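You operate a simulated robot arm through the tools that you are given. There is no shell and no other tool. Be economical: measure what you need, move in short steps, check, and stop when the job is done.

You run a simulated two-armed robot. Do the job below in one go: nothing can be reset, and whatever is moved stays where it is left.

## Task
Pick up the blue tag with one hand, pass it to the other hand and put it on the top of the cream bench.

Only the result counts: the job must be done as asked and must still hold three seconds after the hand-in. Knocking over, shifting, dropping, spilling or breaking anything else fails it.

## Robot
Two 7-joint arms with two-finger parallel grippers on one trunk, on a base that drives. Base frame: it is fixed to the floor where the robot stands at the start and does not move with it; the origin is under the middle of the robot, x ahead of it, y to its left, z up. Units: m, degrees, N and s.
The left shoulder is at the start at [0.02, 0.113, 1.222], the right one opposite. With the tool pointing down near the work surface each hand reaches from about 0.22 to 0.6 m from the robot's upright axis, wherever it stands, measured 20 degrees to its own side. Places, roughly: top of the cream bench [-1.4, -0.3, 0.8]. Payload 1.57 kg a hand.
The tool frame of a hand sits at the grasp point between the pads (the TCP): z along the fingers, y along the line on which they close. The tips reach 0.03 m beyond it. Largest opening 0.08 m; finger width 0.017, thickness 0.012; the body of the gripper, 0.04 by 0.082 m, starts 0.08 m behind the TCP.
Orientation is told as [roll, pitch, yaw] about the base's x, y, z axes, in that order, counted from this pose: with the fingers straight down and closing along the base's y, the tool's x points along the base's -x, its y along +y and its z along -z.

## Interface
- The arms move only by the tool move_arm. It takes "left_moves", "right_moves" or both (then of equal length, played together; a hand with none holds still); each is a list of rows, each a list of 7 numbers: the shift along the tool's x, y, z in cm, then the turn, a rotation vector about the tool's x, y, z in degrees, then the opening in per cent of the stroke, from 0 (shut) to 100 (fully open). In form: [[x, y, z, ax, ay, az, hand], ...]. A call has 1 to 20 rows; each row shifts and turns the commanded pose from where the row before left it, along the tool's axes as they then stand. Each row takes 0.2 s and may step no farther than 0.05 m and 8.6 degrees from the row before; otherwise, or with a gripper value out of range, the whole call is refused. A pose out of reach is approached as far as the arm can. The call stops where the force on the tool passes 40 N (or 10 N more than at its start, if that is more) or the arm is blocked; 0.2 s more then pass. The fingers move at their own pace (about 0.045 m/s each) and stop on an object; they squeeze with about 30 N. The grip force told is the motor's: it shows also when the fingers shut on nothing. Time passes only in rows, and 0.2 s behind the last, so rows that do not move let the fingers close. It gives the time, the measured TCP pose, the force on the tool (base axes), the opening and the grip force at its end, in the units of the frame above (readings bear some noise), with the torque about the TCP (base axes, N m) and any sound that the robot's microphone picked up.
- Cameras (640 x 400 px; columns grow to the right, rows downward): "scene" is now at [0.1012, -0.0085, 1.3503]; the picture's right is [-0.07, -1.00, 0.00], its down [-0.53, 0.04, -0.85] and it looks along [0.84, -0.06, -0.53] (base axes); focal length 280 px, centre (320, 200). "left" rides on the left gripper at [0.072, 0.007, -0.122] in its tool frame; the picture's right is [-0.09, 1.00, 0.00], its down [-0.84, -0.08, -0.54] and it looks along [-0.54, -0.05, 0.84] (tool axes); focal length 238 px, centre (320, 200). "right" rides on the right gripper at [0.072, -0.007, -0.122] in its tool frame; the picture's right is [0.09, 1.00, 0.00], its down [-0.84, 0.08, -0.54] and it looks along [-0.54, 0.05, 0.84] (tool axes); focal length 238 px, centre (320, 200). There is no depth. A picture from a camera that has moved, and an enlarged one, comes with that camera's place and axes in the base frame and with its lens.
- camera(camera): a new picture of that camera. The clock stands still meanwhile.
- slide_trunk(by): slides the trunk up (or, below 0, down) by that many m; the arms and the scene camera ride with it, the base frame stays. It gives what a move gives, with no picture.
- roll_base(legs): drives the robot by 1 to 6 legs, each [ahead, left, turn to the left] in m, m and degrees, along the robot's own axes; the way and the turn of a leg run together, so that a leg with both is an arc; at most 1.5 m and 180 degrees a leg. The arms and the cameras ride along, it lands a little off, and it stops where it bumps. It gives what a move gives.
- aim_head(pan, tilt): turns the head with the scene camera to pan (to the left, within 80 degrees either way) and tilt (down, from -29 to 69), counted from straight ahead of the robot. It gives what a move gives.
- zoom(camera, box): a new picture of the part [left, top, right, bottom] of that camera's present view, enlarged. The clock stands still meanwhile.
- finish_job(): hands the job in; it is judged then, once.

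Go step by step. Nothing tells you exact positions but the pictures and the camera data: compare them with the known pose of the tool, close in by small moves and look again before you grip or let go. The budget is 120 turns and 108 pictures, counting those below and the enlarged ones. Unless the task says otherwise, let go and move clear before handing in, and close with one line.

The tools are called as a command line: name --argument value ..., lists and objects as JSON in quotes. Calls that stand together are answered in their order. move_arm: Moves the arms, as the interface text tells. Its arguments: {"type":"object","properties":{"left_moves":{"type":"array","items":{"type":"array","items":{"type":"number"}}},"right_moves":{"type":"array","items":{"type":"array","items":{"type":"number"}}}},"required":[]} The other tools are called the same way: slide_trunk (by) slides the trunk up or down; roll_base (legs) drives the base; aim_head (pan, tilt) turns the head that bears the scene camera; camera (camera) takes a picture; zoom (camera, box) takes an enlarged picture of a part of a camera's view; finish_job () hands the job in.

At the start:

```text
clock: 0.0
left_eef_pos: [0.4542, 0.1637, 1.086]
left_tcp_rot: [-0.1, 0.0, 0.1]
left_contact_force: [1.1, 0.3, 0.6]
left_torque: [0.0, -0.01, 0.03]
left_grip_width: 0.0799
left_grip_force: 0.0
right_eef_pos: [0.433, -0.1649, 1.0936]
right_tcp_rot: [0.0, 0.1, 0.0]
right_contact_force: [0.1, 0.5, 0.7]
right_torque: [0.01, 0.01, 0.01]
right_grip_width: 0.0802
right_grip_force: 0.1
trunk travel left (down, up): [-0.275, 0.295]
robot x, y, heading: [-0.0081, 0.0006, -0.1]
head pan, tilt: [-4.1, 32.2]
```

scene: 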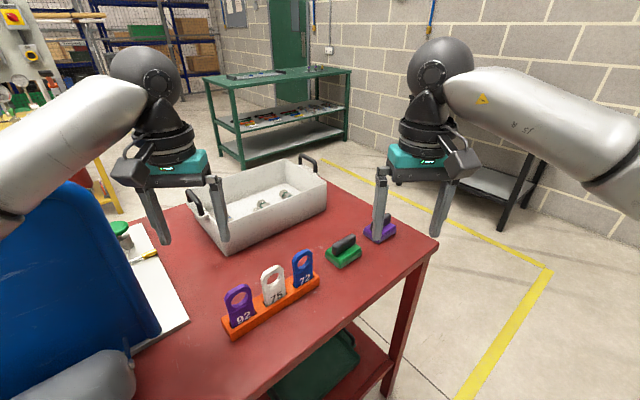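
right: 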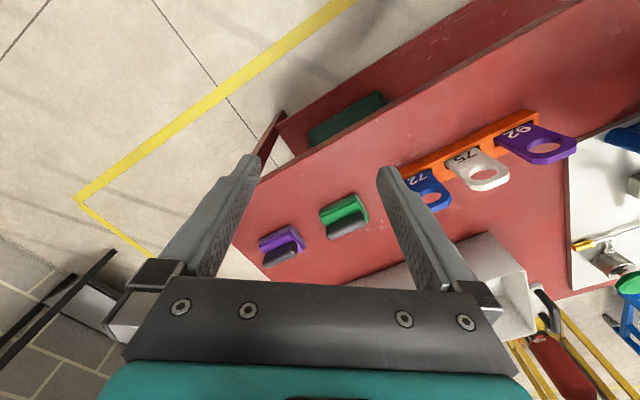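
left: 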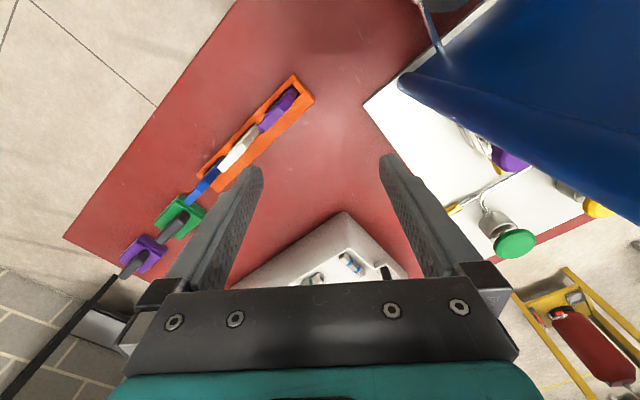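

The blue tag (72) stands in the orange rack on the red table in front of me. I'll enlarge the view to measure it.

zoom --camera "scene" --box '[210, 220, 370, 350]'

zoom --camera "right" --box '[380, 90, 600, 230]'

zoom --camera "left" --box '[100, 60, 340, 290]'

```text
3.08 times, centred on (290, 285) of scene
camera zoom: at [0.1012, -0.0085, 1.3503], right [-0.07, -1.0, 0.0], down [-0.53, 0.04, -0.85], along [0.84, -0.06, -0.53], focal length 862 px, centre (412, -62)
```

zoom: 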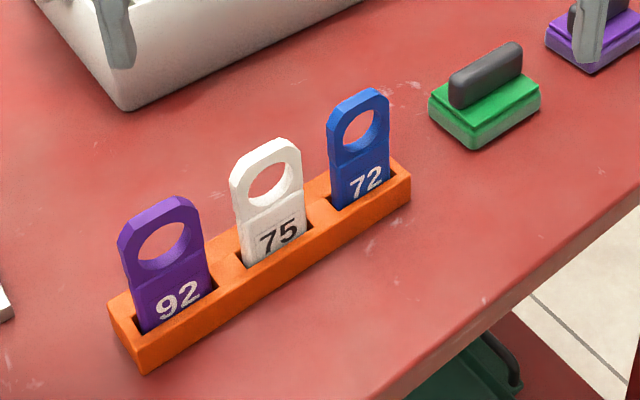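

```text
2.86 times, centred on (490, 160) of right
camera zoom: at [0.3602, -0.172, 1.217], right [-0.09, 1.0, 0.0], down [0.84, 0.08, 0.54], along [0.54, 0.05, -0.84], focal length 681 px, centre (-166, 314)
```

zoom: 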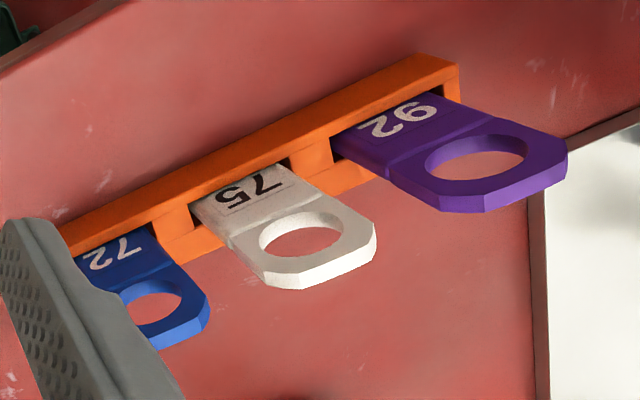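

```text
1.74 times, centred on (220, 175) of left
camera zoom: at [0.3819, 0.1716, 1.2075], right [0.09, 1.0, 0.0], down [0.84, -0.08, 0.54], along [0.54, -0.05, -0.84], focal length 414 px, centre (494, 244)
```

zoom: 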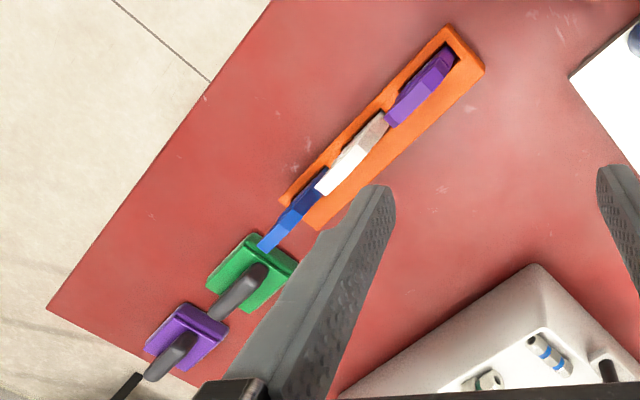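

The tag's top is near (0.51, 0.00, 0.97), with its thickness along about (0.82, 0.57). I'll raise the left hand a little and yaw the right hand by -55 degrees to line up with the tag.

move_arm --right_moves '[[0, 0, 0, 0, 0, 7.86, 100], [0, 0, 0, 0, 0, 7.86, 100], [0, 0, 0, 0, 0, 7.86, 100], [0, 0, 0, 0, 0, 7.86, 100], [0, 0, 0, 0, 0, 7.86, 100], [0, 0, 0, 0, 0, 7.86, 100], [0, 0, 0, 0, 0, 7.86, 100]]' --left_moves '[[0, 1, -2, 0, 0, 0, 100], [0, 1, -2, 0, 0, 0, 100], [0, 1, -2, 0, 0, 0, 100], [0, 1, -2, 0, 0, 0, 100], [0, 0, 0, 0, 0, 0, 100], [0, 0, 0, 0, 0, 0, 100], [0, 0, 0, 0, 0, 0, 100]]'

camera --camera "right"

camera --camera "scene"

```text
clock: 1.6
left_eef_pos: [0.4558, 0.2047, 1.166]
left_tcp_rot: [0.0, 0.0, 0.1]
left_contact_force: [0.2, 0.2, 0.2]
left_torque: [0.0, 0.02, -0.01]
left_grip_width: 0.0797
left_grip_force: 0.1
right_eef_pos: [0.4314, -0.1646, 1.0949]
right_tcp_rot: [-0.1, -0.1, -55.1]
right_contact_force: [0.0, -1.0, 0.3]
right_torque: [-0.01, 0.0, -0.01]
right_grip_width: 0.0797
right_grip_force: 0.0
trunk travel left (down, up): [-0.275, 0.295]
robot x, y, heading: [0.0031, 0.0017, 0.1]
head pan, tilt: [-4.1, 32.2]
```

```text
101 pictures are left
camera right: at [0.3854, -0.1097, 1.2168], right [0.77, 0.64, 0.0], down [0.54, -0.64, 0.54], along [0.35, -0.42, -0.84], focal length 238 px, centre (320, 200)
```

right: 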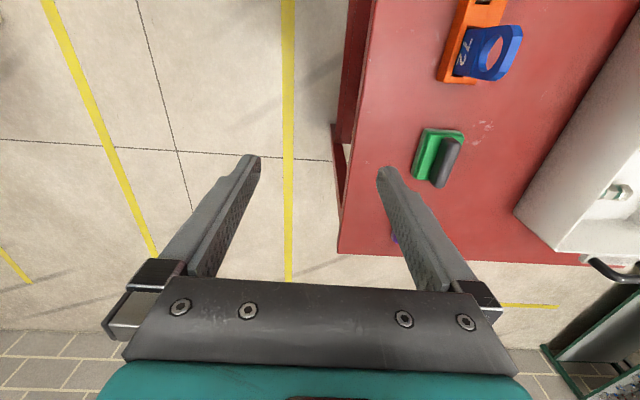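

```text
100 pictures are left
camera scene: at [0.1013, -0.0084, 1.3503], right [-0.07, -1.0, 0.0], down [-0.53, 0.04, -0.85], along [0.84, -0.06, -0.53], focal length 280 px, centre (320, 200)
```

scene: 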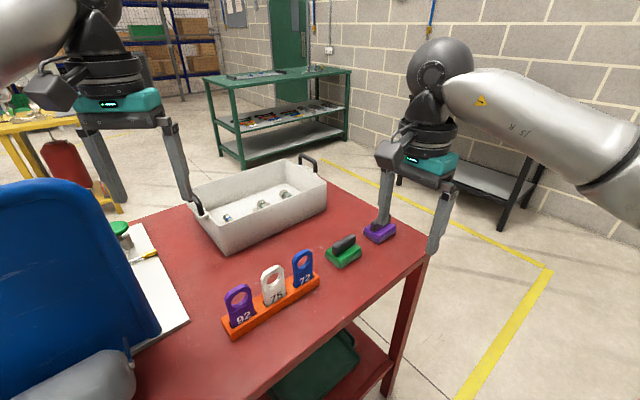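

Orientation is reached. Now I move the right hand above the tag at a safe height for a close look.

move_arm --right_moves '[[1.8, 3.2, 0, 0, 0, 0, 100], [1.8, 3.2, 0, 0, 0, 0, 100], [1.8, 3.2, 0, 0, 0, 0, 100], [1.8, 3.2, 0, 0, 0, 0, 100], [1.6, 3.1, 0, 0, 0, 0, 100], [0, 0, 0, 0, 0, 0, 100]]'

camera --camera "right"

camera --camera "left"

zoom --camera "scene" --box '[210, 160, 370, 350]'

```text
clock: 3.0
left_eef_pos: [0.455, 0.2042, 1.1655]
left_tcp_rot: [0.0, 0.0, 0.1]
left_contact_force: [0.9, 1.2, 0.2]
left_torque: [0.01, 0.03, 0.01]
left_grip_width: 0.08
left_grip_force: 0.0
right_eef_pos: [0.512, -0.0003, 1.0951]
right_tcp_rot: [0.0, 0.0, -55.0]
right_contact_force: [-0.2, 0.0, 0.7]
right_torque: [0.01, -0.01, 0.01]
right_grip_width: 0.08
right_grip_force: 0.1
trunk travel left (down, up): [-0.275, 0.295]
robot x, y, heading: [0.0024, -0.0024, 0.2]
head pan, tilt: [-4.1, 32.2]
```

```text
99 pictures are left
camera right: at [0.4644, 0.0542, 1.2167], right [0.76, 0.65, 0.0], down [0.54, -0.64, 0.54], along [0.35, -0.41, -0.84], focal length 238 px, centre (320, 200)
```

right: 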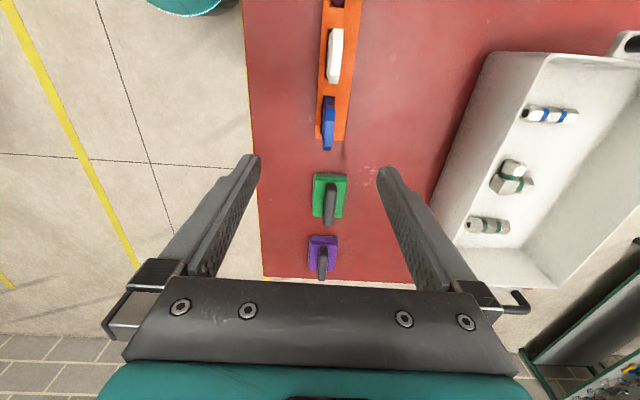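

```text
98 pictures are left
camera left: at [0.3825, 0.2112, 1.2871], right [0.09, 1.0, 0.0], down [0.84, -0.08, 0.54], along [0.54, -0.05, -0.84], focal length 238 px, centre (320, 200)
```

left: 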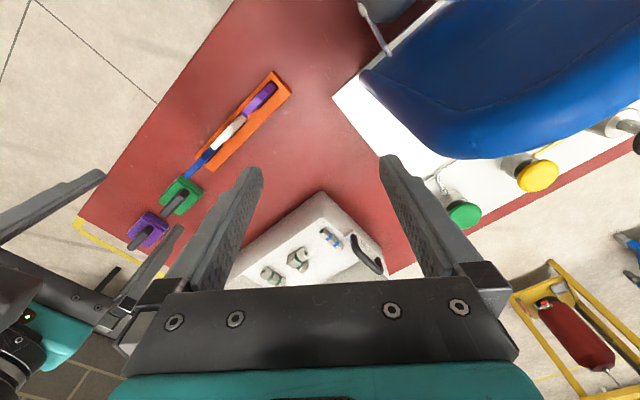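

```text
2.11 times, centred on (290, 255) of scene
camera zoom: at [0.1012, -0.009, 1.3503], right [-0.07, -1.0, 0.0], down [-0.53, 0.04, -0.85], along [0.84, -0.06, -0.53], focal length 590 px, centre (383, 84)
```

zoom: 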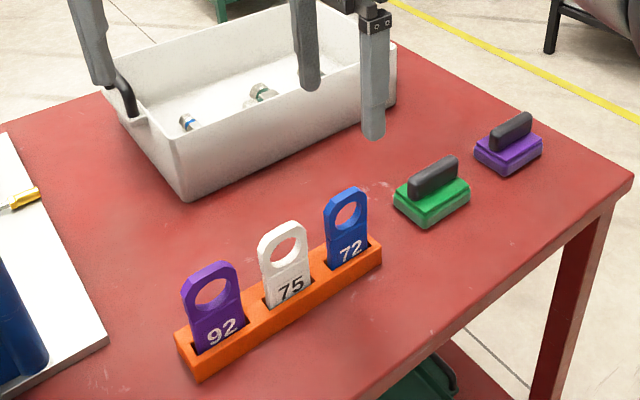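

zoom --camera "right" --box '[270, 60, 390, 180]'

```text
3.33 times, centred on (330, 120) of right
camera zoom: at [0.4644, 0.0542, 1.2167], right [0.76, 0.65, 0.0], down [0.54, -0.64, 0.54], along [0.35, -0.41, -0.84], focal length 794 px, centre (287, 467)
```

zoom: 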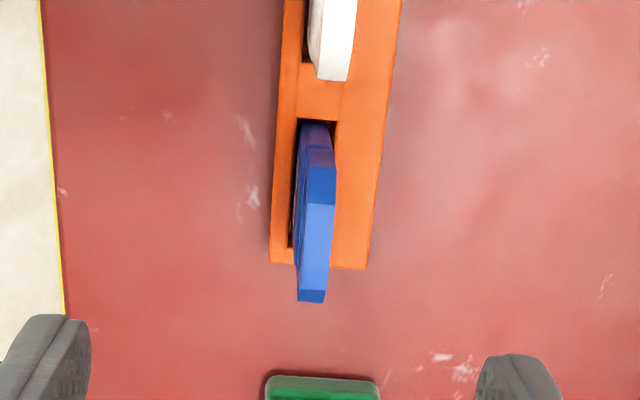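

The tag sits about 1 cm along tool +y and 0.5 cm along -x, nearly aligned with the hand. I'll correct that, go down most of the way and look again.

move_arm --right_moves '[[-0.5, 1.0, 0, 0, 0, -1.2, 100], [0, 0, 2.5, 0, 0, 0, 100], [0, 0, 2.5, 0, 0, 0, 100], [0, 0, 2.5, 0, 0, 0, 100], [0, 0, 0, 0, 0, 0, 100]]'

camera --camera "right"

zoom --camera "scene" --box '[210, 160, 370, 350]'

```text
clock: 4.2
left_eef_pos: [0.4543, 0.2052, 1.1649]
left_tcp_rot: [-0.1, 0.1, 0.1]
left_contact_force: [0.1, 0.9, 0.2]
left_torque: [-0.02, -0.03, 0.02]
left_grip_width: 0.08
left_grip_force: 0.0
right_eef_pos: [0.5227, -0.0004, 1.0205]
right_tcp_rot: [0.0, 0.0, -53.9]
right_contact_force: [0.6, 0.1, 0.2]
right_torque: [0.0, 0.0, -0.02]
right_grip_width: 0.0798
right_grip_force: 0.0
trunk travel left (down, up): [-0.275, 0.295]
robot x, y, heading: [-0.0004, -0.0017, 0.1]
head pan, tilt: [-4.1, 32.2]
```

```text
95 pictures are left
camera right: at [0.4743, 0.0535, 1.1425], right [0.75, 0.66, 0.0], down [0.56, -0.63, 0.54], along [0.36, -0.41, -0.84], focal length 238 px, centre (320, 200)
```

right: 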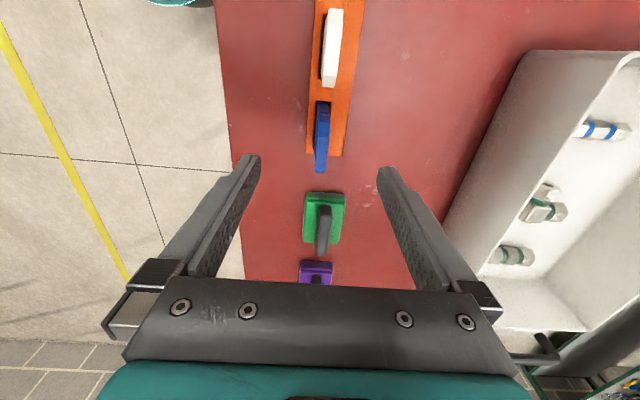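

```text
2.11 times, centred on (290, 255) of scene
camera zoom: at [0.1012, -0.0084, 1.3503], right [-0.07, -1.0, 0.0], down [-0.53, 0.04, -0.85], along [0.84, -0.06, -0.53], focal length 590 px, centre (383, 84)
```

zoom: 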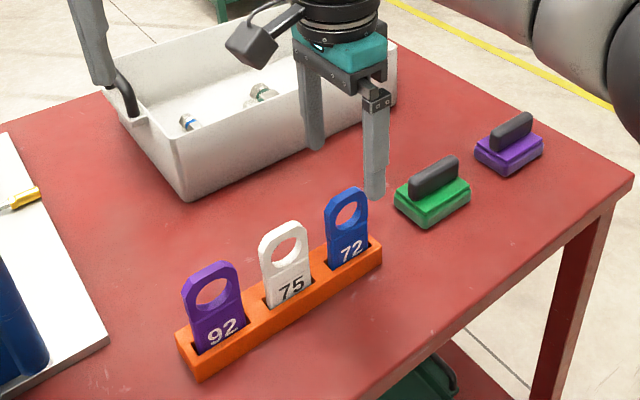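

zoom --camera "right" --box '[260, 80, 380, 200]'

```text
3.33 times, centred on (320, 140) of right
camera zoom: at [0.4743, 0.0535, 1.1425], right [0.75, 0.66, 0.0], down [0.56, -0.63, 0.54], along [0.36, -0.41, -0.84], focal length 794 px, centre (320, 400)
```

zoom: 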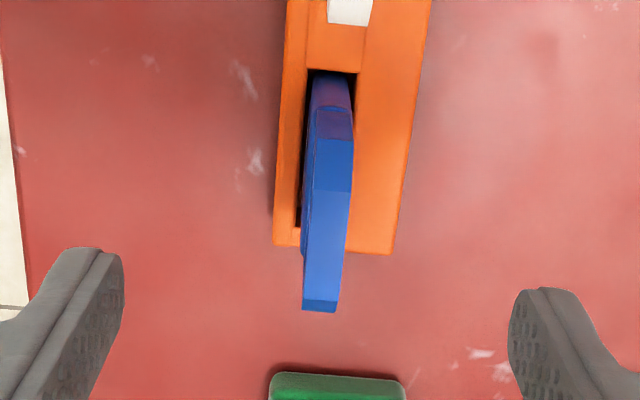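

The hand is well centred over the tag. Going down 7.2 cm with open fingers, then checking.

move_arm --right_moves '[[0, 0.1, 2.4, 0, 0, 0, 100], [0, 0, 2.4, 0, 0, 0, 100], [0, 0, 2.4, 0, 0, 0, 100], [0, 0, 0, 0, 0, 0, 100]]'

zoom --camera "right" --box '[220, 80, 420, 280]'

zoom --camera "scene" --box '[210, 160, 370, 350]'

```text
clock: 5.2
left_eef_pos: [0.4546, 0.2049, 1.1662]
left_tcp_rot: [0.0, 0.0, 0.1]
left_contact_force: [-1.1, -0.4, 0.0]
left_torque: [-0.01, -0.02, 0.01]
left_grip_width: 0.08
left_grip_force: 0.0
right_eef_pos: [0.5241, 0.0024, 0.9477]
right_tcp_rot: [0.0, 0.0, -53.9]
right_contact_force: [-0.8, 0.7, -0.6]
right_torque: [-0.03, 0.03, 0.03]
right_grip_width: 0.08
right_grip_force: 0.0
trunk travel left (down, up): [-0.275, 0.295]
robot x, y, heading: [-0.001, 0.0002, -0.2]
head pan, tilt: [-4.1, 32.2]
```

```text
2.00 times, centred on (320, 180) of right
camera zoom: at [0.4759, 0.0553, 1.0696], right [0.75, 0.66, 0.0], down [0.56, -0.63, 0.54], along [0.36, -0.41, -0.84], focal length 477 px, centre (320, 240)
```

zoom: 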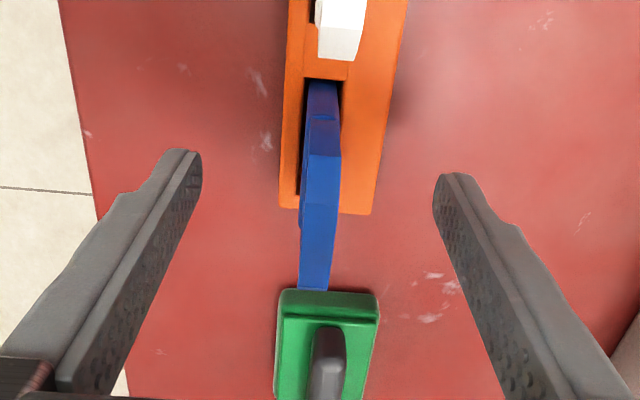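

```text
2.11 times, centred on (290, 255) of scene
camera zoom: at [0.1012, -0.0085, 1.3503], right [-0.07, -1.0, 0.0], down [-0.53, 0.04, -0.85], along [0.84, -0.06, -0.53], focal length 590 px, centre (383, 84)
```

zoom: 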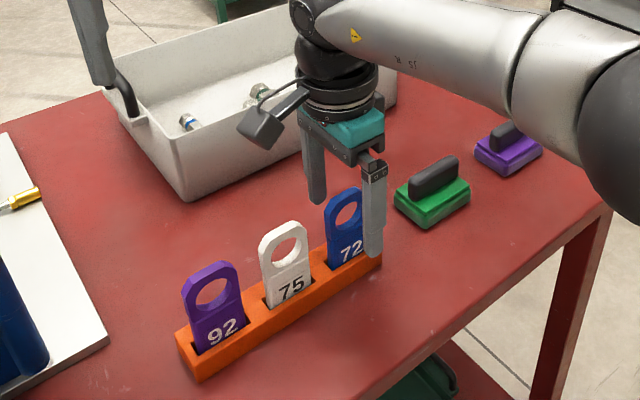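

Fingers straddle the tag well. I'll go 1.3 cm lower so the pads reach below the hole, then close.

move_arm --right_moves '[[0.3, 0, 1.3, 0, 0, 0, 100], [0, -0.1, 0, 0, 0, 0, 0], [0, 0, 0, 0, 0, 0, 0], [0, 0, 0, 0, 0, 0, 0], [0, 0, 0, 0, 0, 0, 0], [0, 0, 0, 0, 0, 0, 0], [0, 0, 0, 0, 0, 0, 0]]'

zoom --camera "right" --box '[220, 80, 420, 280]'

zoom --camera "scene" --box '[210, 160, 370, 350]'

```text
clock: 6.8
left_eef_pos: [0.4544, 0.2042, 1.1655]
left_tcp_rot: [0.1, 0.0, 0.1]
left_contact_force: [0.0, -0.2, 0.6]
left_torque: [0.04, -0.02, -0.02]
left_grip_width: 0.0804
left_grip_force: 0.1
right_eef_pos: [0.5211, 0.0031, 0.9355]
right_tcp_rot: [0.0, 0.0, -53.8]
right_contact_force: [0.4, 0.5, -0.1]
right_torque: [0.07, -0.03, 0.0]
right_grip_width: 0.0107
right_grip_force: 28.6
trunk travel left (down, up): [-0.275, 0.295]
robot x, y, heading: [-0.0001, -0.0021, 0.0]
head pan, tilt: [-4.1, 32.2]
```

```text
2.00 times, centred on (320, 180) of right
camera zoom: at [0.4735, 0.0563, 1.0571], right [0.75, 0.66, 0.0], down [0.56, -0.63, 0.54], along [0.36, -0.41, -0.84], focal length 477 px, centre (320, 240)
```

zoom: 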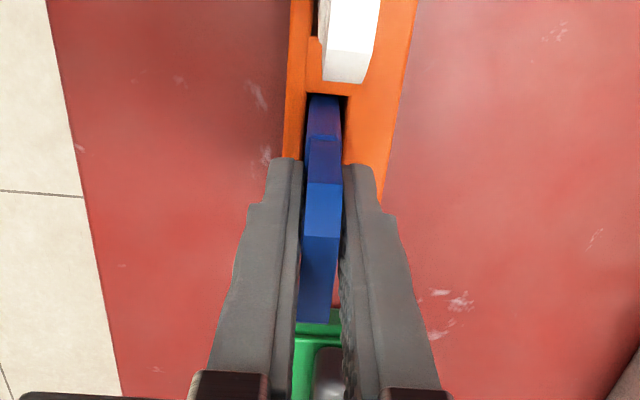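

```text
2.11 times, centred on (290, 255) of scene
camera zoom: at [0.1013, -0.0085, 1.3503], right [-0.07, -1.0, 0.0], down [-0.53, 0.04, -0.85], along [0.84, -0.06, -0.53], focal length 590 px, centre (383, 84)
```

zoom: 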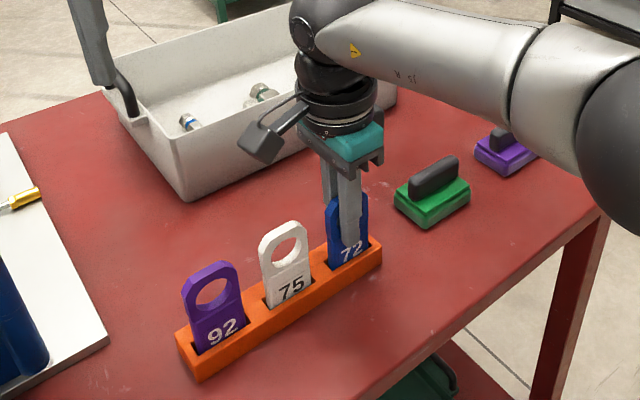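

The tag is gripped (about 1.1 cm thick). Lifting straight up.

move_arm --right_moves '[[0, 0, -1, 0, 0, 0, 0], [0, 0, -1, 0, 0, 0, 0], [0, 0, -2, 0, 0, 0, 0], [0, 0, -2, 0, 0, 0, 0], [0, 0, -3, 0, 0, 0, 0], [0, 0, -3, 0, 0, 0, 0], [0, 0, -3, 0, 0, 0, 0], [0, 0, -2, 0, 0, 0, 0], [0, 0, 0, 0, 0, 0, 0]]'

camera --camera "scene"

camera --camera "left"

```text
clock: 8.8
left_eef_pos: [0.4555, 0.2052, 1.1663]
left_tcp_rot: [0.0, 0.1, 0.2]
left_contact_force: [0.2, -0.3, -0.4]
left_torque: [0.01, -0.02, 0.03]
left_grip_width: 0.0799
left_grip_force: 0.0
right_eef_pos: [0.521, 0.0022, 1.1056]
right_tcp_rot: [0.0, 0.0, -53.8]
right_contact_force: [-0.2, -0.1, 0.2]
right_torque: [-0.03, 0.01, 0.01]
right_grip_width: 0.0107
right_grip_force: 28.6
trunk travel left (down, up): [-0.275, 0.295]
robot x, y, heading: [0.0035, -0.0014, 0.2]
head pan, tilt: [-4.1, 32.2]
```

```text
88 pictures are left
camera scene: at [0.1013, -0.0085, 1.3503], right [-0.07, -1.0, 0.0], down [-0.53, 0.04, -0.85], along [0.84, -0.06, -0.53], focal length 280 px, centre (320, 200)
```

scene: 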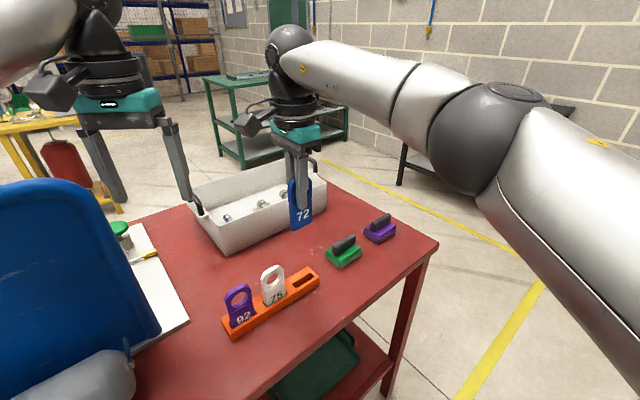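

```text
87 pictures are left
camera left: at [0.3825, 0.2117, 1.287], right [0.09, 1.0, 0.0], down [0.84, -0.08, 0.54], along [0.54, -0.05, -0.84], focal length 238 px, centre (320, 200)
```

left: 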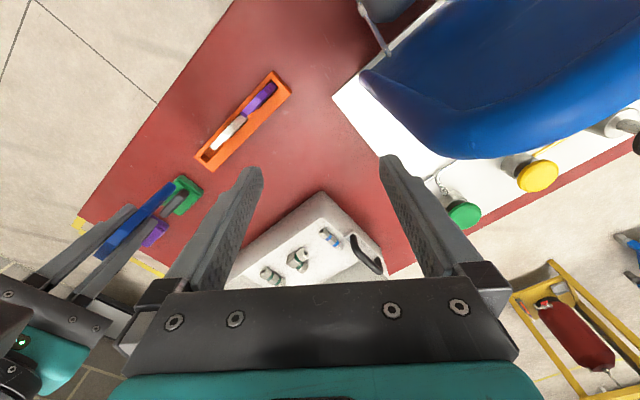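

The tag is out of the rack, with its lower part free for the second hand. I'll pull back a little and tilt the right hand so the tag points forward, nearly horizontal, for the left hand to take from above.

move_arm --right_moves '[[0.26, -2.9, -2, 0, 0, 0, 0], [0.26, -2.9, -2, 0, 0, 0, 0], [0, 0, 0, -8, 0, 0, 0], [0, 0, 0, -8, 0, 0, 0], [0, 0, 0, -8, 0, 0, 0], [0, 0, 0, -8, 0, 0, 0], [0, 0, 0, -8, 0, 0, 0], [0, 0, 0, -8, 0, 0, 0], [0, 0, 0, 0, 0, 0, 0]]'

camera --camera "scene"

```text
clock: 10.8
left_eef_pos: [0.4542, 0.2044, 1.1652]
left_tcp_rot: [0.1, 0.2, 0.1]
left_contact_force: [-0.9, 0.0, -0.8]
left_torque: [0.03, 0.03, -0.02]
left_grip_width: 0.08
left_grip_force: 0.1
right_eef_pos: [0.4717, -0.028, 1.1459]
right_tcp_rot: [48.2, 0.0, -53.9]
right_contact_force: [0.7, -0.7, 0.8]
right_torque: [-0.01, 0.06, 0.0]
right_grip_width: 0.0107
right_grip_force: 28.7
trunk travel left (down, up): [-0.275, 0.295]
robot x, y, heading: [-0.0012, 0.0013, 0.1]
head pan, tilt: [-4.1, 32.2]
```

```text
86 pictures are left
camera scene: at [0.1013, -0.0083, 1.3503], right [-0.07, -1.0, 0.0], down [-0.53, 0.04, -0.85], along [0.84, -0.06, -0.53], focal length 280 px, centre (320, 200)
```

scene: 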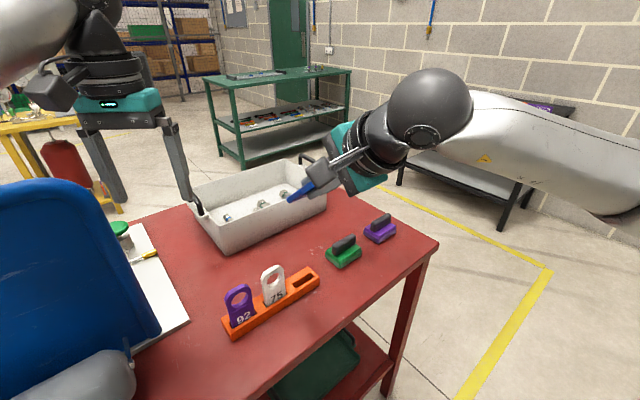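

Tilt works so far. Continuing to about 80 degrees, and turning the left hand's yaw by +36 degrees so its fingers will close across the tag's width.

move_arm --right_moves '[[0, 0, 0, -8, 0, 0, 0], [0, 0, 0, -8, 0, 0, 0], [0, 0, 0, -8, 0, 0, 0], [0, 0, 0, -8, 0, 0, 0], [0, 0, 0, 0, 0, 0, 0], [0, 0, 0, 0, 0, 0, 0]]' --left_moves '[[0, 0, -1, 0, 0, -7.2, 100], [0, 0, -1, 0, 0, -7.2, 100], [0, 0, -1, 0, 0, -7.2, 100], [0, 0, -1, 0, 0, -7.2, 100], [0, 0, 0, 0, 0, -7.2, 100], [0, 0, 0, 0, 0, 0, 100]]'

camera --camera "scene"

camera --camera "left"

camera --camera "right"

```text
clock: 12.2
left_eef_pos: [0.4536, 0.2055, 1.2069]
left_tcp_rot: [0.0, 0.1, 36.2]
left_contact_force: [0.1, 0.2, 0.1]
left_torque: [0.02, 0.0, -0.04]
left_grip_width: 0.0803
left_grip_force: 0.0
right_eef_pos: [0.471, -0.0277, 1.1448]
right_tcp_rot: [80.0, 0.0, -53.9]
right_contact_force: [-0.3, 0.0, -0.5]
right_torque: [0.02, 0.01, 0.04]
right_grip_width: 0.011
right_grip_force: 28.7
trunk travel left (down, up): [-0.275, 0.295]
robot x, y, heading: [0.0002, -0.0021, -0.0]
head pan, tilt: [-4.1, 32.2]
```

```text
85 pictures are left
camera scene: at [0.1012, -0.0085, 1.3503], right [-0.07, -1.0, 0.0], down [-0.53, 0.04, -0.85], along [0.84, -0.06, -0.53], focal length 280 px, centre (320, 200)
```

scene: 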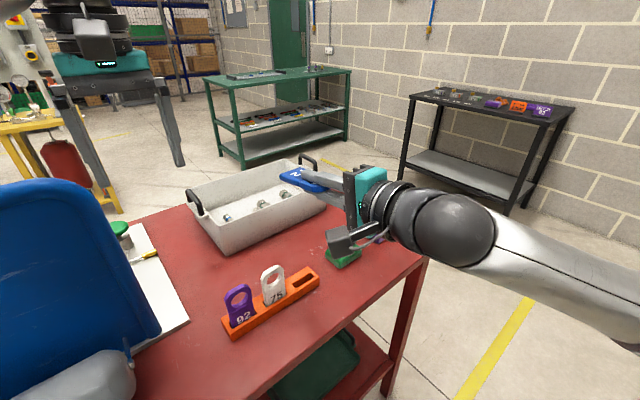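

```text
84 pictures are left
camera left: at [0.3916, 0.1685, 1.3274], right [-0.51, 0.86, 0.0], down [0.72, 0.43, 0.54], along [0.46, 0.28, -0.84], focal length 238 px, centre (320, 200)
```

left: 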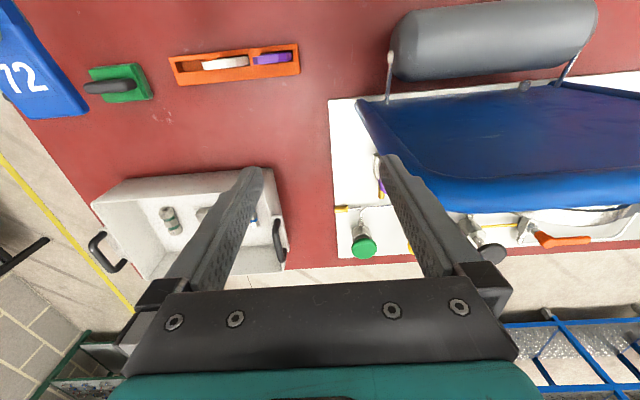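

```text
83 pictures are left
camera right: at [0.3308, -0.0421, 1.1596], right [0.09, 0.18, 0.98], down [0.07, -0.98, 0.17], along [0.99, 0.06, -0.1], focal length 238 px, centre (320, 200)
```

right: 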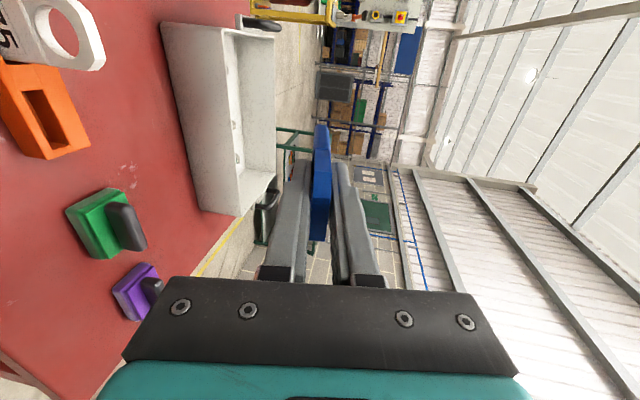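

Both hands are oriented well. I'll level the tag fully and bring the left hand to hover above its free end.

move_arm --right_moves '[[0, 0, 0, -5, 0, 0, 0], [0, 0, 0, -5, 0, 0, 0], [0, 0, 0, 0, 0, 0, 0], [0, 0, 0, 0, 0, 0, 0], [0, 0, 0, 0, 0, 0, 0], [0, 0, 0, 0, 0, 0, 0]]' --left_moves '[[1.24, -4.0, -0.7, 0, 0, 0, 100], [1.24, -4.0, -0.7, 0, 0, 0, 100], [1.24, -4.0, -0.7, 0, 0, 0, 100], [1.24, -4.0, -0.7, 0, 0, 0, 100], [1.24, -3.9, -0.7, 0, 0, 0, 100], [0, 0, 0, 0, 0, 0, 100]]'

camera --camera "left"

camera --camera "scene"

camera --camera "right"

```text
clock: 13.6
left_eef_pos: [0.5077, 0.0126, 1.2387]
left_tcp_rot: [0.0, 0.0, 36.1]
left_contact_force: [0.3, -0.3, 0.0]
left_torque: [0.03, 0.01, 0.01]
left_grip_width: 0.0802
left_grip_force: 0.0
left hand out of reach, approached as far as the arm can: row 5
right_eef_pos: [0.4716, -0.0277, 1.1446]
right_tcp_rot: [90.1, 0.0, -53.8]
right_contact_force: [0.5, -0.4, -0.6]
right_torque: [0.0, 0.01, 0.03]
right_grip_width: 0.0106
right_grip_force: 28.3
trunk travel left (down, up): [-0.275, 0.295]
robot x, y, heading: [-0.0003, -0.0013, 0.0]
head pan, tilt: [-4.1, 32.2]
```

```text
82 pictures are left
camera left: at [0.4451, -0.0245, 1.3592], right [-0.51, 0.86, 0.0], down [0.72, 0.43, 0.54], along [0.47, 0.28, -0.84], focal length 238 px, centre (320, 200)
```

left: 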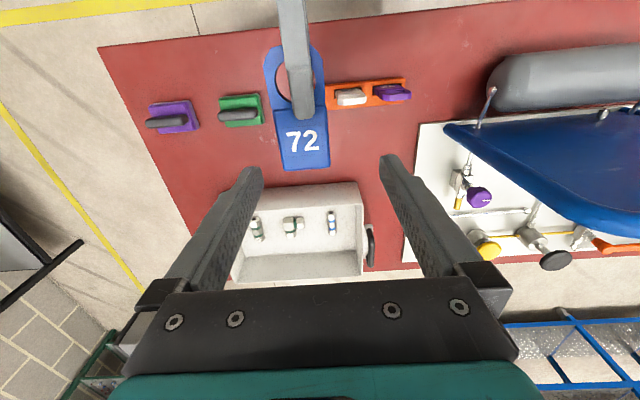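

```text
81 pictures are left
camera scene: at [0.1014, -0.0084, 1.3503], right [-0.07, -1.0, 0.0], down [-0.53, 0.04, -0.85], along [0.84, -0.06, -0.53], focal length 280 px, centre (320, 200)
```

scene: 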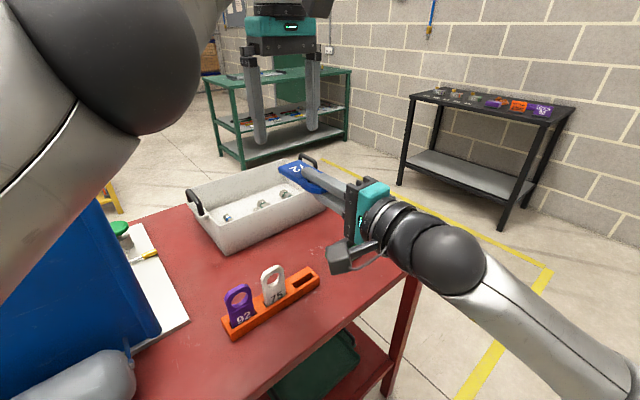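

```text
80 pictures are left
camera right: at [0.3304, -0.0421, 1.1385], right [-0.05, 0.07, 1.0], down [0.06, -1.0, 0.08], along [1.0, 0.06, 0.05], focal length 238 px, centre (320, 200)
```

right: 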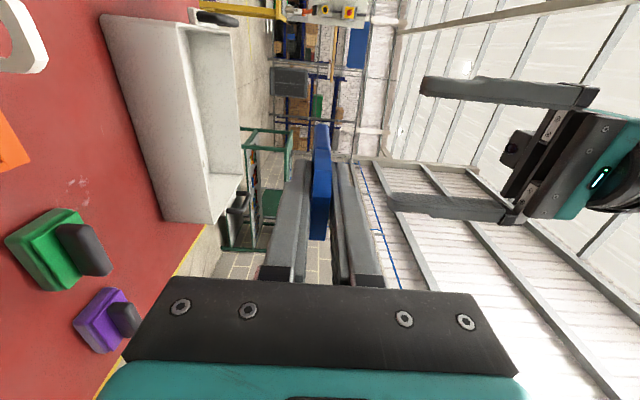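

The left arm is at its reach limit here, so I pull the right hand back and down 3 cm and bring the left hand over the tag's free end, still 3 cm above it.

move_arm --right_moves '[[0, -1.5, -1.5, 0, 0, 0, 0], [0, -1.5, -1.5, 0, 0, 0, 0], [0, 0, 0, 0, 0, 0, 0], [0, 0, 0, 0, 0, 0, 0]]' --left_moves '[[1.3, -0.7, 1.5, 0, 0, 0, 100], [1.4, -0.7, 1.5, 0, 0, 0, 100], [0, 0, 2.4, 0, 0, 0, 100], [0, 0, 0, 0, 0, 0, 100]]'

camera --camera "left"

camera --camera "scene"

```text
clock: 14.6
left_eef_pos: [0.4943, -0.0161, 1.1829]
left_tcp_rot: [0.0, 0.0, 36.2]
left_contact_force: [0.1, 0.0, -0.5]
left_torque: [-0.01, -0.01, 0.01]
left_grip_width: 0.0803
left_grip_force: 0.0
right_eef_pos: [0.4464, -0.045, 1.1132]
right_tcp_rot: [89.9, 0.0, -53.9]
right_contact_force: [-0.5, 0.3, -0.2]
right_torque: [0.01, 0.02, 0.0]
right_grip_width: 0.0105
right_grip_force: 28.3
trunk travel left (down, up): [-0.275, 0.295]
robot x, y, heading: [-0.0002, 0.0022, 0.1]
head pan, tilt: [-4.1, 32.2]
```

```text
79 pictures are left
camera left: at [0.4315, -0.0535, 1.3044], right [-0.51, 0.86, 0.0], down [0.72, 0.43, 0.54], along [0.47, 0.28, -0.84], focal length 238 px, centre (320, 200)
```

left: 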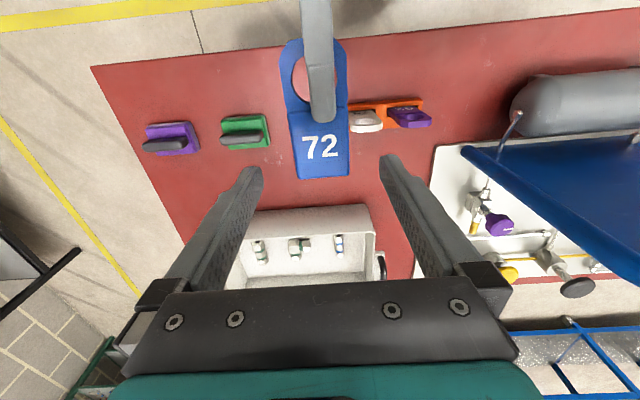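

```text
78 pictures are left
camera scene: at [0.1011, -0.0085, 1.3503], right [-0.07, -1.0, 0.0], down [-0.53, 0.04, -0.85], along [0.84, -0.06, -0.53], focal length 280 px, centre (320, 200)
```

scene: 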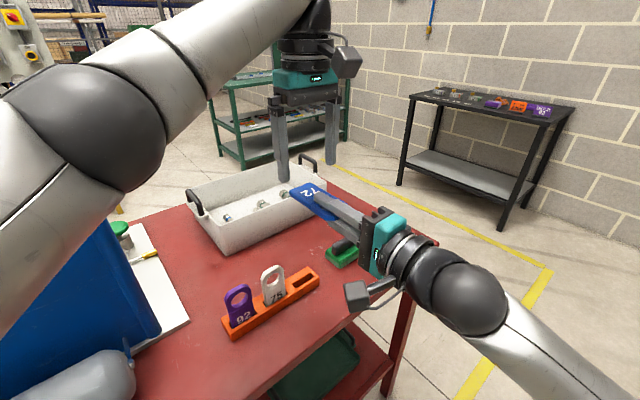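

The left hand is centred on the "72" panel. I'll go down so its tips reach just past the tag, and check before closing.

move_arm --left_moves '[[0, 0, 2.4, 0, 0, 0, 100], [0, 0, 2.4, 0, 0, 0, 100], [0, 0, 0, 0, 0, 0, 100], [0, 0, 0, 0, 0, 0, 100]]'

camera --camera "left"

camera --camera "right"

zoom --camera "scene" --box '[250, 120, 410, 260]'

```text
clock: 15.6
left_eef_pos: [0.4924, -0.0163, 1.1342]
left_tcp_rot: [0.1, 0.0, 36.2]
left_contact_force: [-1.0, 0.0, 0.1]
left_torque: [0.02, 0.0, 0.0]
left_grip_width: 0.0799
left_grip_force: 0.0
right_eef_pos: [0.4457, -0.0448, 1.1144]
right_tcp_rot: [90.0, 0.0, -53.9]
right_contact_force: [0.4, -1.0, 0.0]
right_torque: [-0.02, 0.0, 0.01]
right_grip_width: 0.0108
right_grip_force: 28.2
trunk travel left (down, up): [-0.275, 0.295]
robot x, y, heading: [0.0019, 0.0011, 0.1]
head pan, tilt: [-4.1, 32.2]
```

```text
77 pictures are left
camera left: at [0.4308, -0.0526, 1.2554], right [-0.51, 0.86, 0.0], down [0.72, 0.43, 0.54], along [0.46, 0.28, -0.84], focal length 238 px, centre (320, 200)
```

left: 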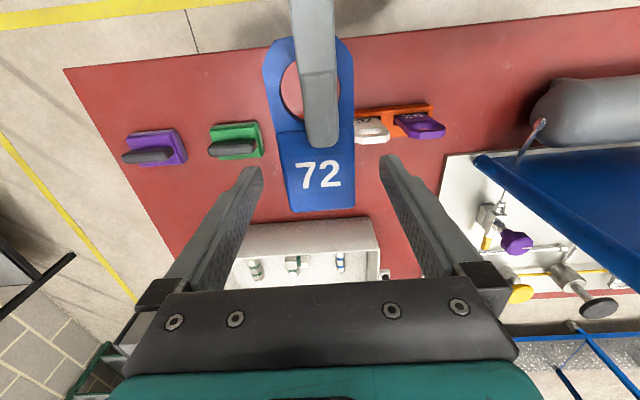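

```text
76 pictures are left
camera right: at [0.3055, -0.0594, 1.1076], right [-0.05, 0.07, 1.0], down [0.06, -1.0, 0.08], along [1.0, 0.06, 0.05], focal length 238 px, centre (320, 200)
```

right: 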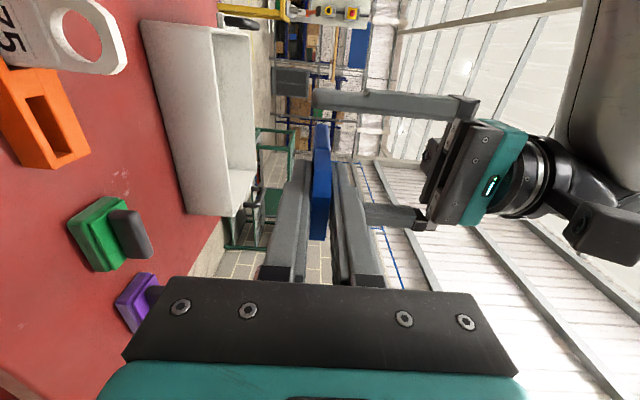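

```text
2.86 times, centred on (330, 190) of scene
camera zoom: at [0.1013, -0.0085, 1.3503], right [-0.07, -1.0, 0.0], down [-0.53, 0.04, -0.85], along [0.84, -0.06, -0.53], focal length 801 px, centre (291, 229)
```

zoom: 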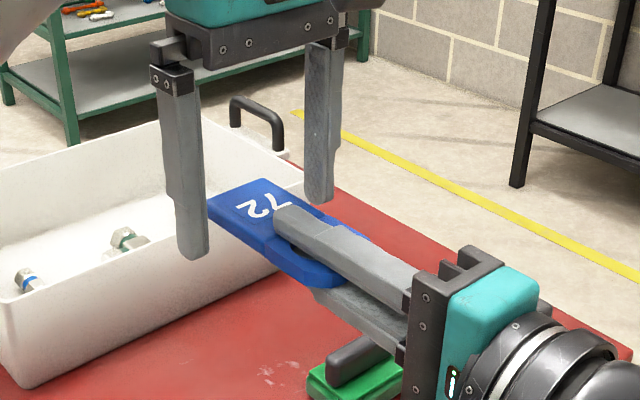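

The left fingers straddle the tag and reach just past it. Closing the left hand.

move_arm --left_moves '[[0, 0, 0, 0, 0, 0, 0], [0, 0, 0, 0, 0, 0, 0], [0, 0, 0, 0, 0, 0, 0], [0, 0, 0, 0, 0, 0, 0], [0, 0, 0, 0, 0, 0, 0]]'

camera --camera "left"

zoom --camera "scene" --box '[250, 120, 410, 260]'

```text
clock: 16.8
left_eef_pos: [0.4929, -0.0162, 1.1348]
left_tcp_rot: [0.1, -0.1, 36.1]
left_contact_force: [2.1, -1.1, -0.5]
left_torque: [-0.02, -0.06, 0.05]
left_grip_width: 0.0446
left_grip_force: 30.0
right_eef_pos: [0.4456, -0.0444, 1.114]
right_tcp_rot: [90.0, 0.0, -53.8]
right_contact_force: [-0.9, 1.0, 0.3]
right_torque: [0.0, 0.03, 0.07]
right_grip_width: 0.0105
right_grip_force: 28.3
trunk travel left (down, up): [-0.275, 0.295]
robot x, y, heading: [-0.0018, 0.0007, 0.2]
head pan, tilt: [-4.1, 32.2]
```

```text
74 pictures are left
camera left: at [0.4308, -0.0528, 1.2555], right [-0.51, 0.86, 0.0], down [0.72, 0.43, 0.54], along [0.47, 0.28, -0.84], focal length 238 px, centre (320, 200)
```

left: 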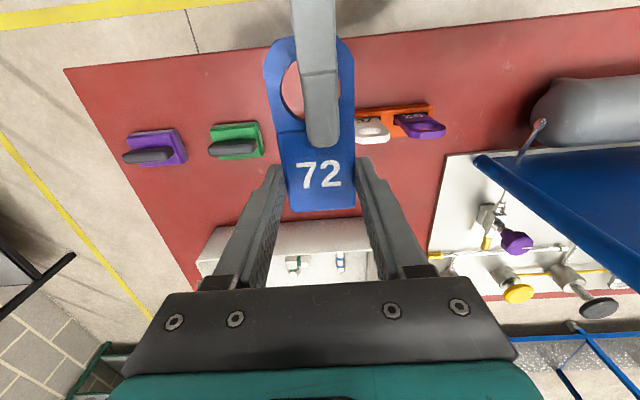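

```text
2.86 times, centred on (330, 190) of scene
camera zoom: at [0.1013, -0.0085, 1.3503], right [-0.07, -1.0, 0.0], down [-0.53, 0.04, -0.85], along [0.84, -0.06, -0.53], focal length 801 px, centre (291, 229)
```

zoom: 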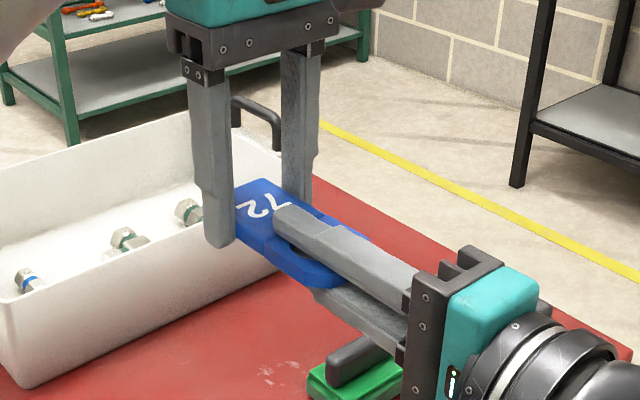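

The left hand holds the tag by its width (4.5 cm). Now the right hand opens and withdraws straight back.

move_arm --right_moves '[[0, 0, 0, 0, 0, 0, 60], [0, 0, 0, 0, 0, 0, 60], [0, 0, 0, 0, 0, 0, 60], [0, 0, -1, 0, 0, 0, 60], [0, 0, -2, 0, 0, 0, 60], [0, 0, -3, 0, 0, 0, 60], [0, 0, -3, 0, 0, 0, 60], [0, 0, 0, 0, 0, 0, 60]]'

camera --camera "left"

camera --camera "scene"

```text
clock: 18.6
left_eef_pos: [0.4927, -0.0157, 1.1345]
left_tcp_rot: [-0.1, 0.1, 36.1]
left_contact_force: [-0.2, 0.2, 0.2]
left_torque: [0.02, -0.01, 0.04]
left_grip_width: 0.0447
left_grip_force: 30.1
right_eef_pos: [0.3829, -0.0998, 1.1087]
right_tcp_rot: [90.0, -0.1, -53.8]
right_contact_force: [0.4, 0.6, -0.7]
right_torque: [-0.02, 0.0, 0.0]
right_grip_width: 0.048
right_grip_force: 0.0
right hand out of reach, approached as far as the arm can: row 7
trunk travel left (down, up): [-0.275, 0.295]
robot x, y, heading: [0.0012, -0.0008, 0.2]
head pan, tilt: [-4.1, 32.2]
```

```text
72 pictures are left
camera left: at [0.4307, -0.0526, 1.2555], right [-0.51, 0.86, 0.0], down [0.72, 0.43, 0.54], along [0.46, 0.28, -0.84], focal length 238 px, centre (320, 200)
```

left: 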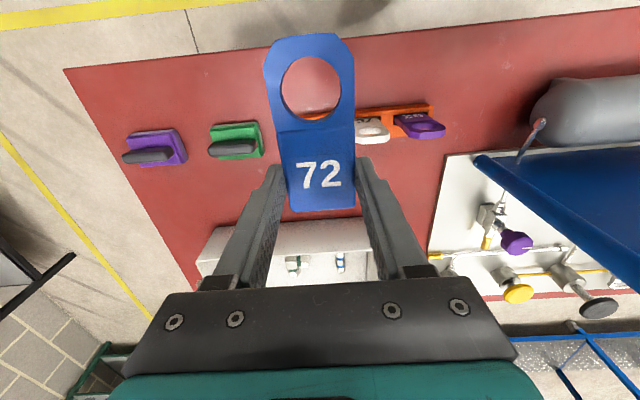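

```text
71 pictures are left
camera scene: at [0.1013, -0.0083, 1.3503], right [-0.07, -1.0, 0.0], down [-0.53, 0.04, -0.85], along [0.84, -0.06, -0.53], focal length 280 px, centre (320, 200)
```

scene: 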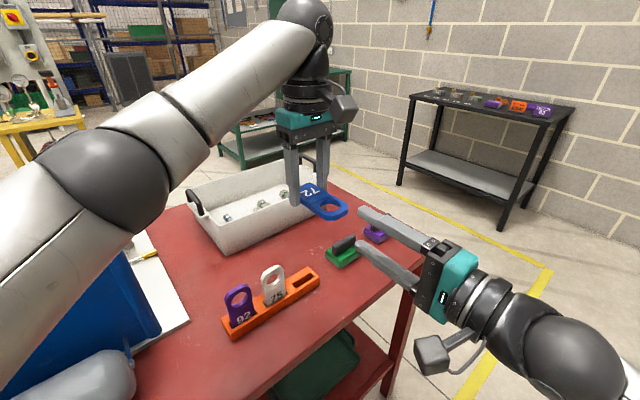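

The tag is now held by the left hand alone. I move the hands apart and bring the right hand back to pointing down.

move_arm --right_moves '[[-4, 0.5, -1, 0, 0, 0, 60], [-4, 0.5, -1, 0, 0, 0, 60], [0, 0, 0, 8, 0, 0, 60], [0, 0, 0, 8, 0, 0, 60], [0, 0, 0, 8, 0, 0, 60], [0, 0, 0, 8, 0, 0, 60], [0, 0, 0, 8, 0, 0, 60], [0, 0, 0, 8, 0, 0, 60], [0, 0, 0, 8, 0, 0, 60], [0, 0, 0, 8, 0, 0, 60], [0, 0, 0, 8, 0, 0, 60], [0, 0, 0, 8, 0, 0, 60], [0, 0, 0, 8, 0, 0, 60]]' --left_moves '[[-0.6, 3.9, -0.5, 0, 0, 0, 0], [-0.6, 3.9, -0.5, 0, 0, 0, 0], [-0.6, 3.9, -0.5, 0, 0, 0, 0], [-0.6, 3.9, -0.5, 0, 0, 0, 0], [-0.6, 3.9, -0.5, 0, 0, 0, 0], [0, 0, 0, 0, 0, 0, 0], [0, 0, 0, 0, 0, 0, 0], [0, 0, 0, 0, 0, 0, 0], [0, 0, 0, 0, 0, 0, 0], [0, 0, 0, 0, 0, 0, 0], [0, 0, 0, 0, 0, 0, 0], [0, 0, 0, 0, 0, 0, 0], [0, 0, 0, 0, 0, 0, 0]]'

aim_head --pan -80 --tilt 30

camera --camera "scene"

aim_head --pan 80 --tilt 30

camera --camera "scene"

```text
clock: 21.4
left_eef_pos: [0.4039, 0.1585, 1.1613]
left_tcp_rot: [0.0, 0.2, 36.1]
left_contact_force: [0.5, 0.7, -0.7]
left_torque: [-0.03, -0.02, -0.02]
left_grip_width: 0.0446
left_grip_force: 30.0
right_eef_pos: [0.4127, -0.1765, 1.1196]
right_tcp_rot: [1.8, -0.1, -53.8]
right_contact_force: [-0.2, 0.1, -0.7]
right_torque: [-0.02, 0.0, -0.03]
right_grip_width: 0.0481
right_grip_force: 0.0
trunk travel left (down, up): [-0.275, 0.295]
robot x, y, heading: [0.0006, -0.0012, -0.1]
head pan, tilt: [-4.1, 32.2]
```

```text
clock: 22.9
left_eef_pos: [0.4039, 0.1587, 1.1619]
left_tcp_rot: [0.0, -0.1, 36.0]
left_contact_force: [-0.2, -0.5, 0.1]
left_torque: [0.02, -0.01, 0.02]
left_grip_width: 0.0447
left_grip_force: 29.9
right_eef_pos: [0.4138, -0.1754, 1.1197]
right_tcp_rot: [2.0, 0.0, -53.9]
right_contact_force: [0.1, -0.3, 0.2]
right_torque: [0.0, 0.0, 0.01]
right_grip_width: 0.048
right_grip_force: 0.0
trunk travel left (down, up): [-0.275, 0.295]
robot x, y, heading: [0.0003, -0.0011, 0.1]
head pan, tilt: [-80.0, 30.0]
```

```text
70 pictures are left
camera scene: at [0.0278, -0.0911, 1.3538], right [-0.98, -0.17, 0.0], down [-0.09, 0.49, -0.87], along [0.15, -0.85, -0.5], focal length 280 px, centre (320, 200)
```

scene: 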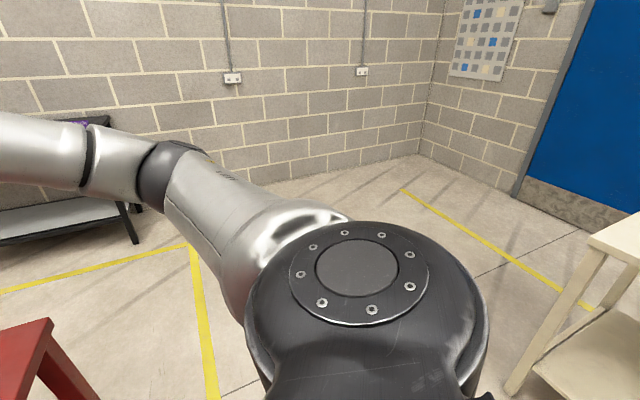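

```text
clock: 25.3
left_eef_pos: [0.4045, 0.1595, 1.1615]
left_tcp_rot: [0.0, 0.0, 36.2]
left_contact_force: [-0.4, 0.9, 0.3]
left_torque: [-0.01, -0.01, 0.0]
left_grip_width: 0.0449
left_grip_force: 30.1
right_eef_pos: [0.4139, -0.1758, 1.1197]
right_tcp_rot: [2.0, 0.1, -53.9]
right_contact_force: [0.0, 0.2, 0.6]
right_torque: [0.03, 0.03, 0.05]
right_grip_width: 0.0477
right_grip_force: 0.0
trunk travel left (down, up): [-0.275, 0.295]
robot x, y, heading: [0.0006, -0.0006, 0.2]
head pan, tilt: [80.0, 30.0]
```

```text
69 pictures are left
camera scene: at [0.0278, 0.087, 1.3538], right [0.98, -0.17, 0.0], down [-0.09, -0.49, -0.87], along [0.15, 0.85, -0.5], focal length 280 px, centre (320, 200)
```

scene: 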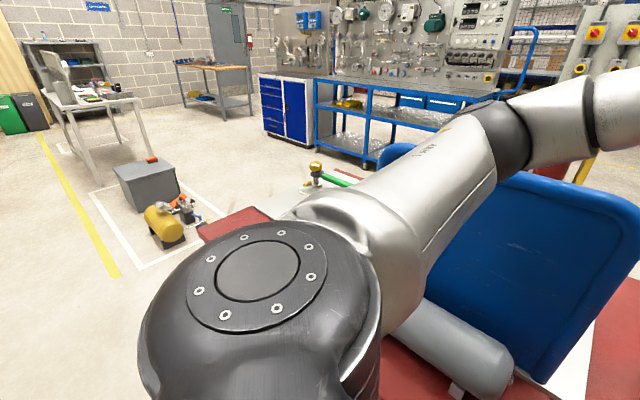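

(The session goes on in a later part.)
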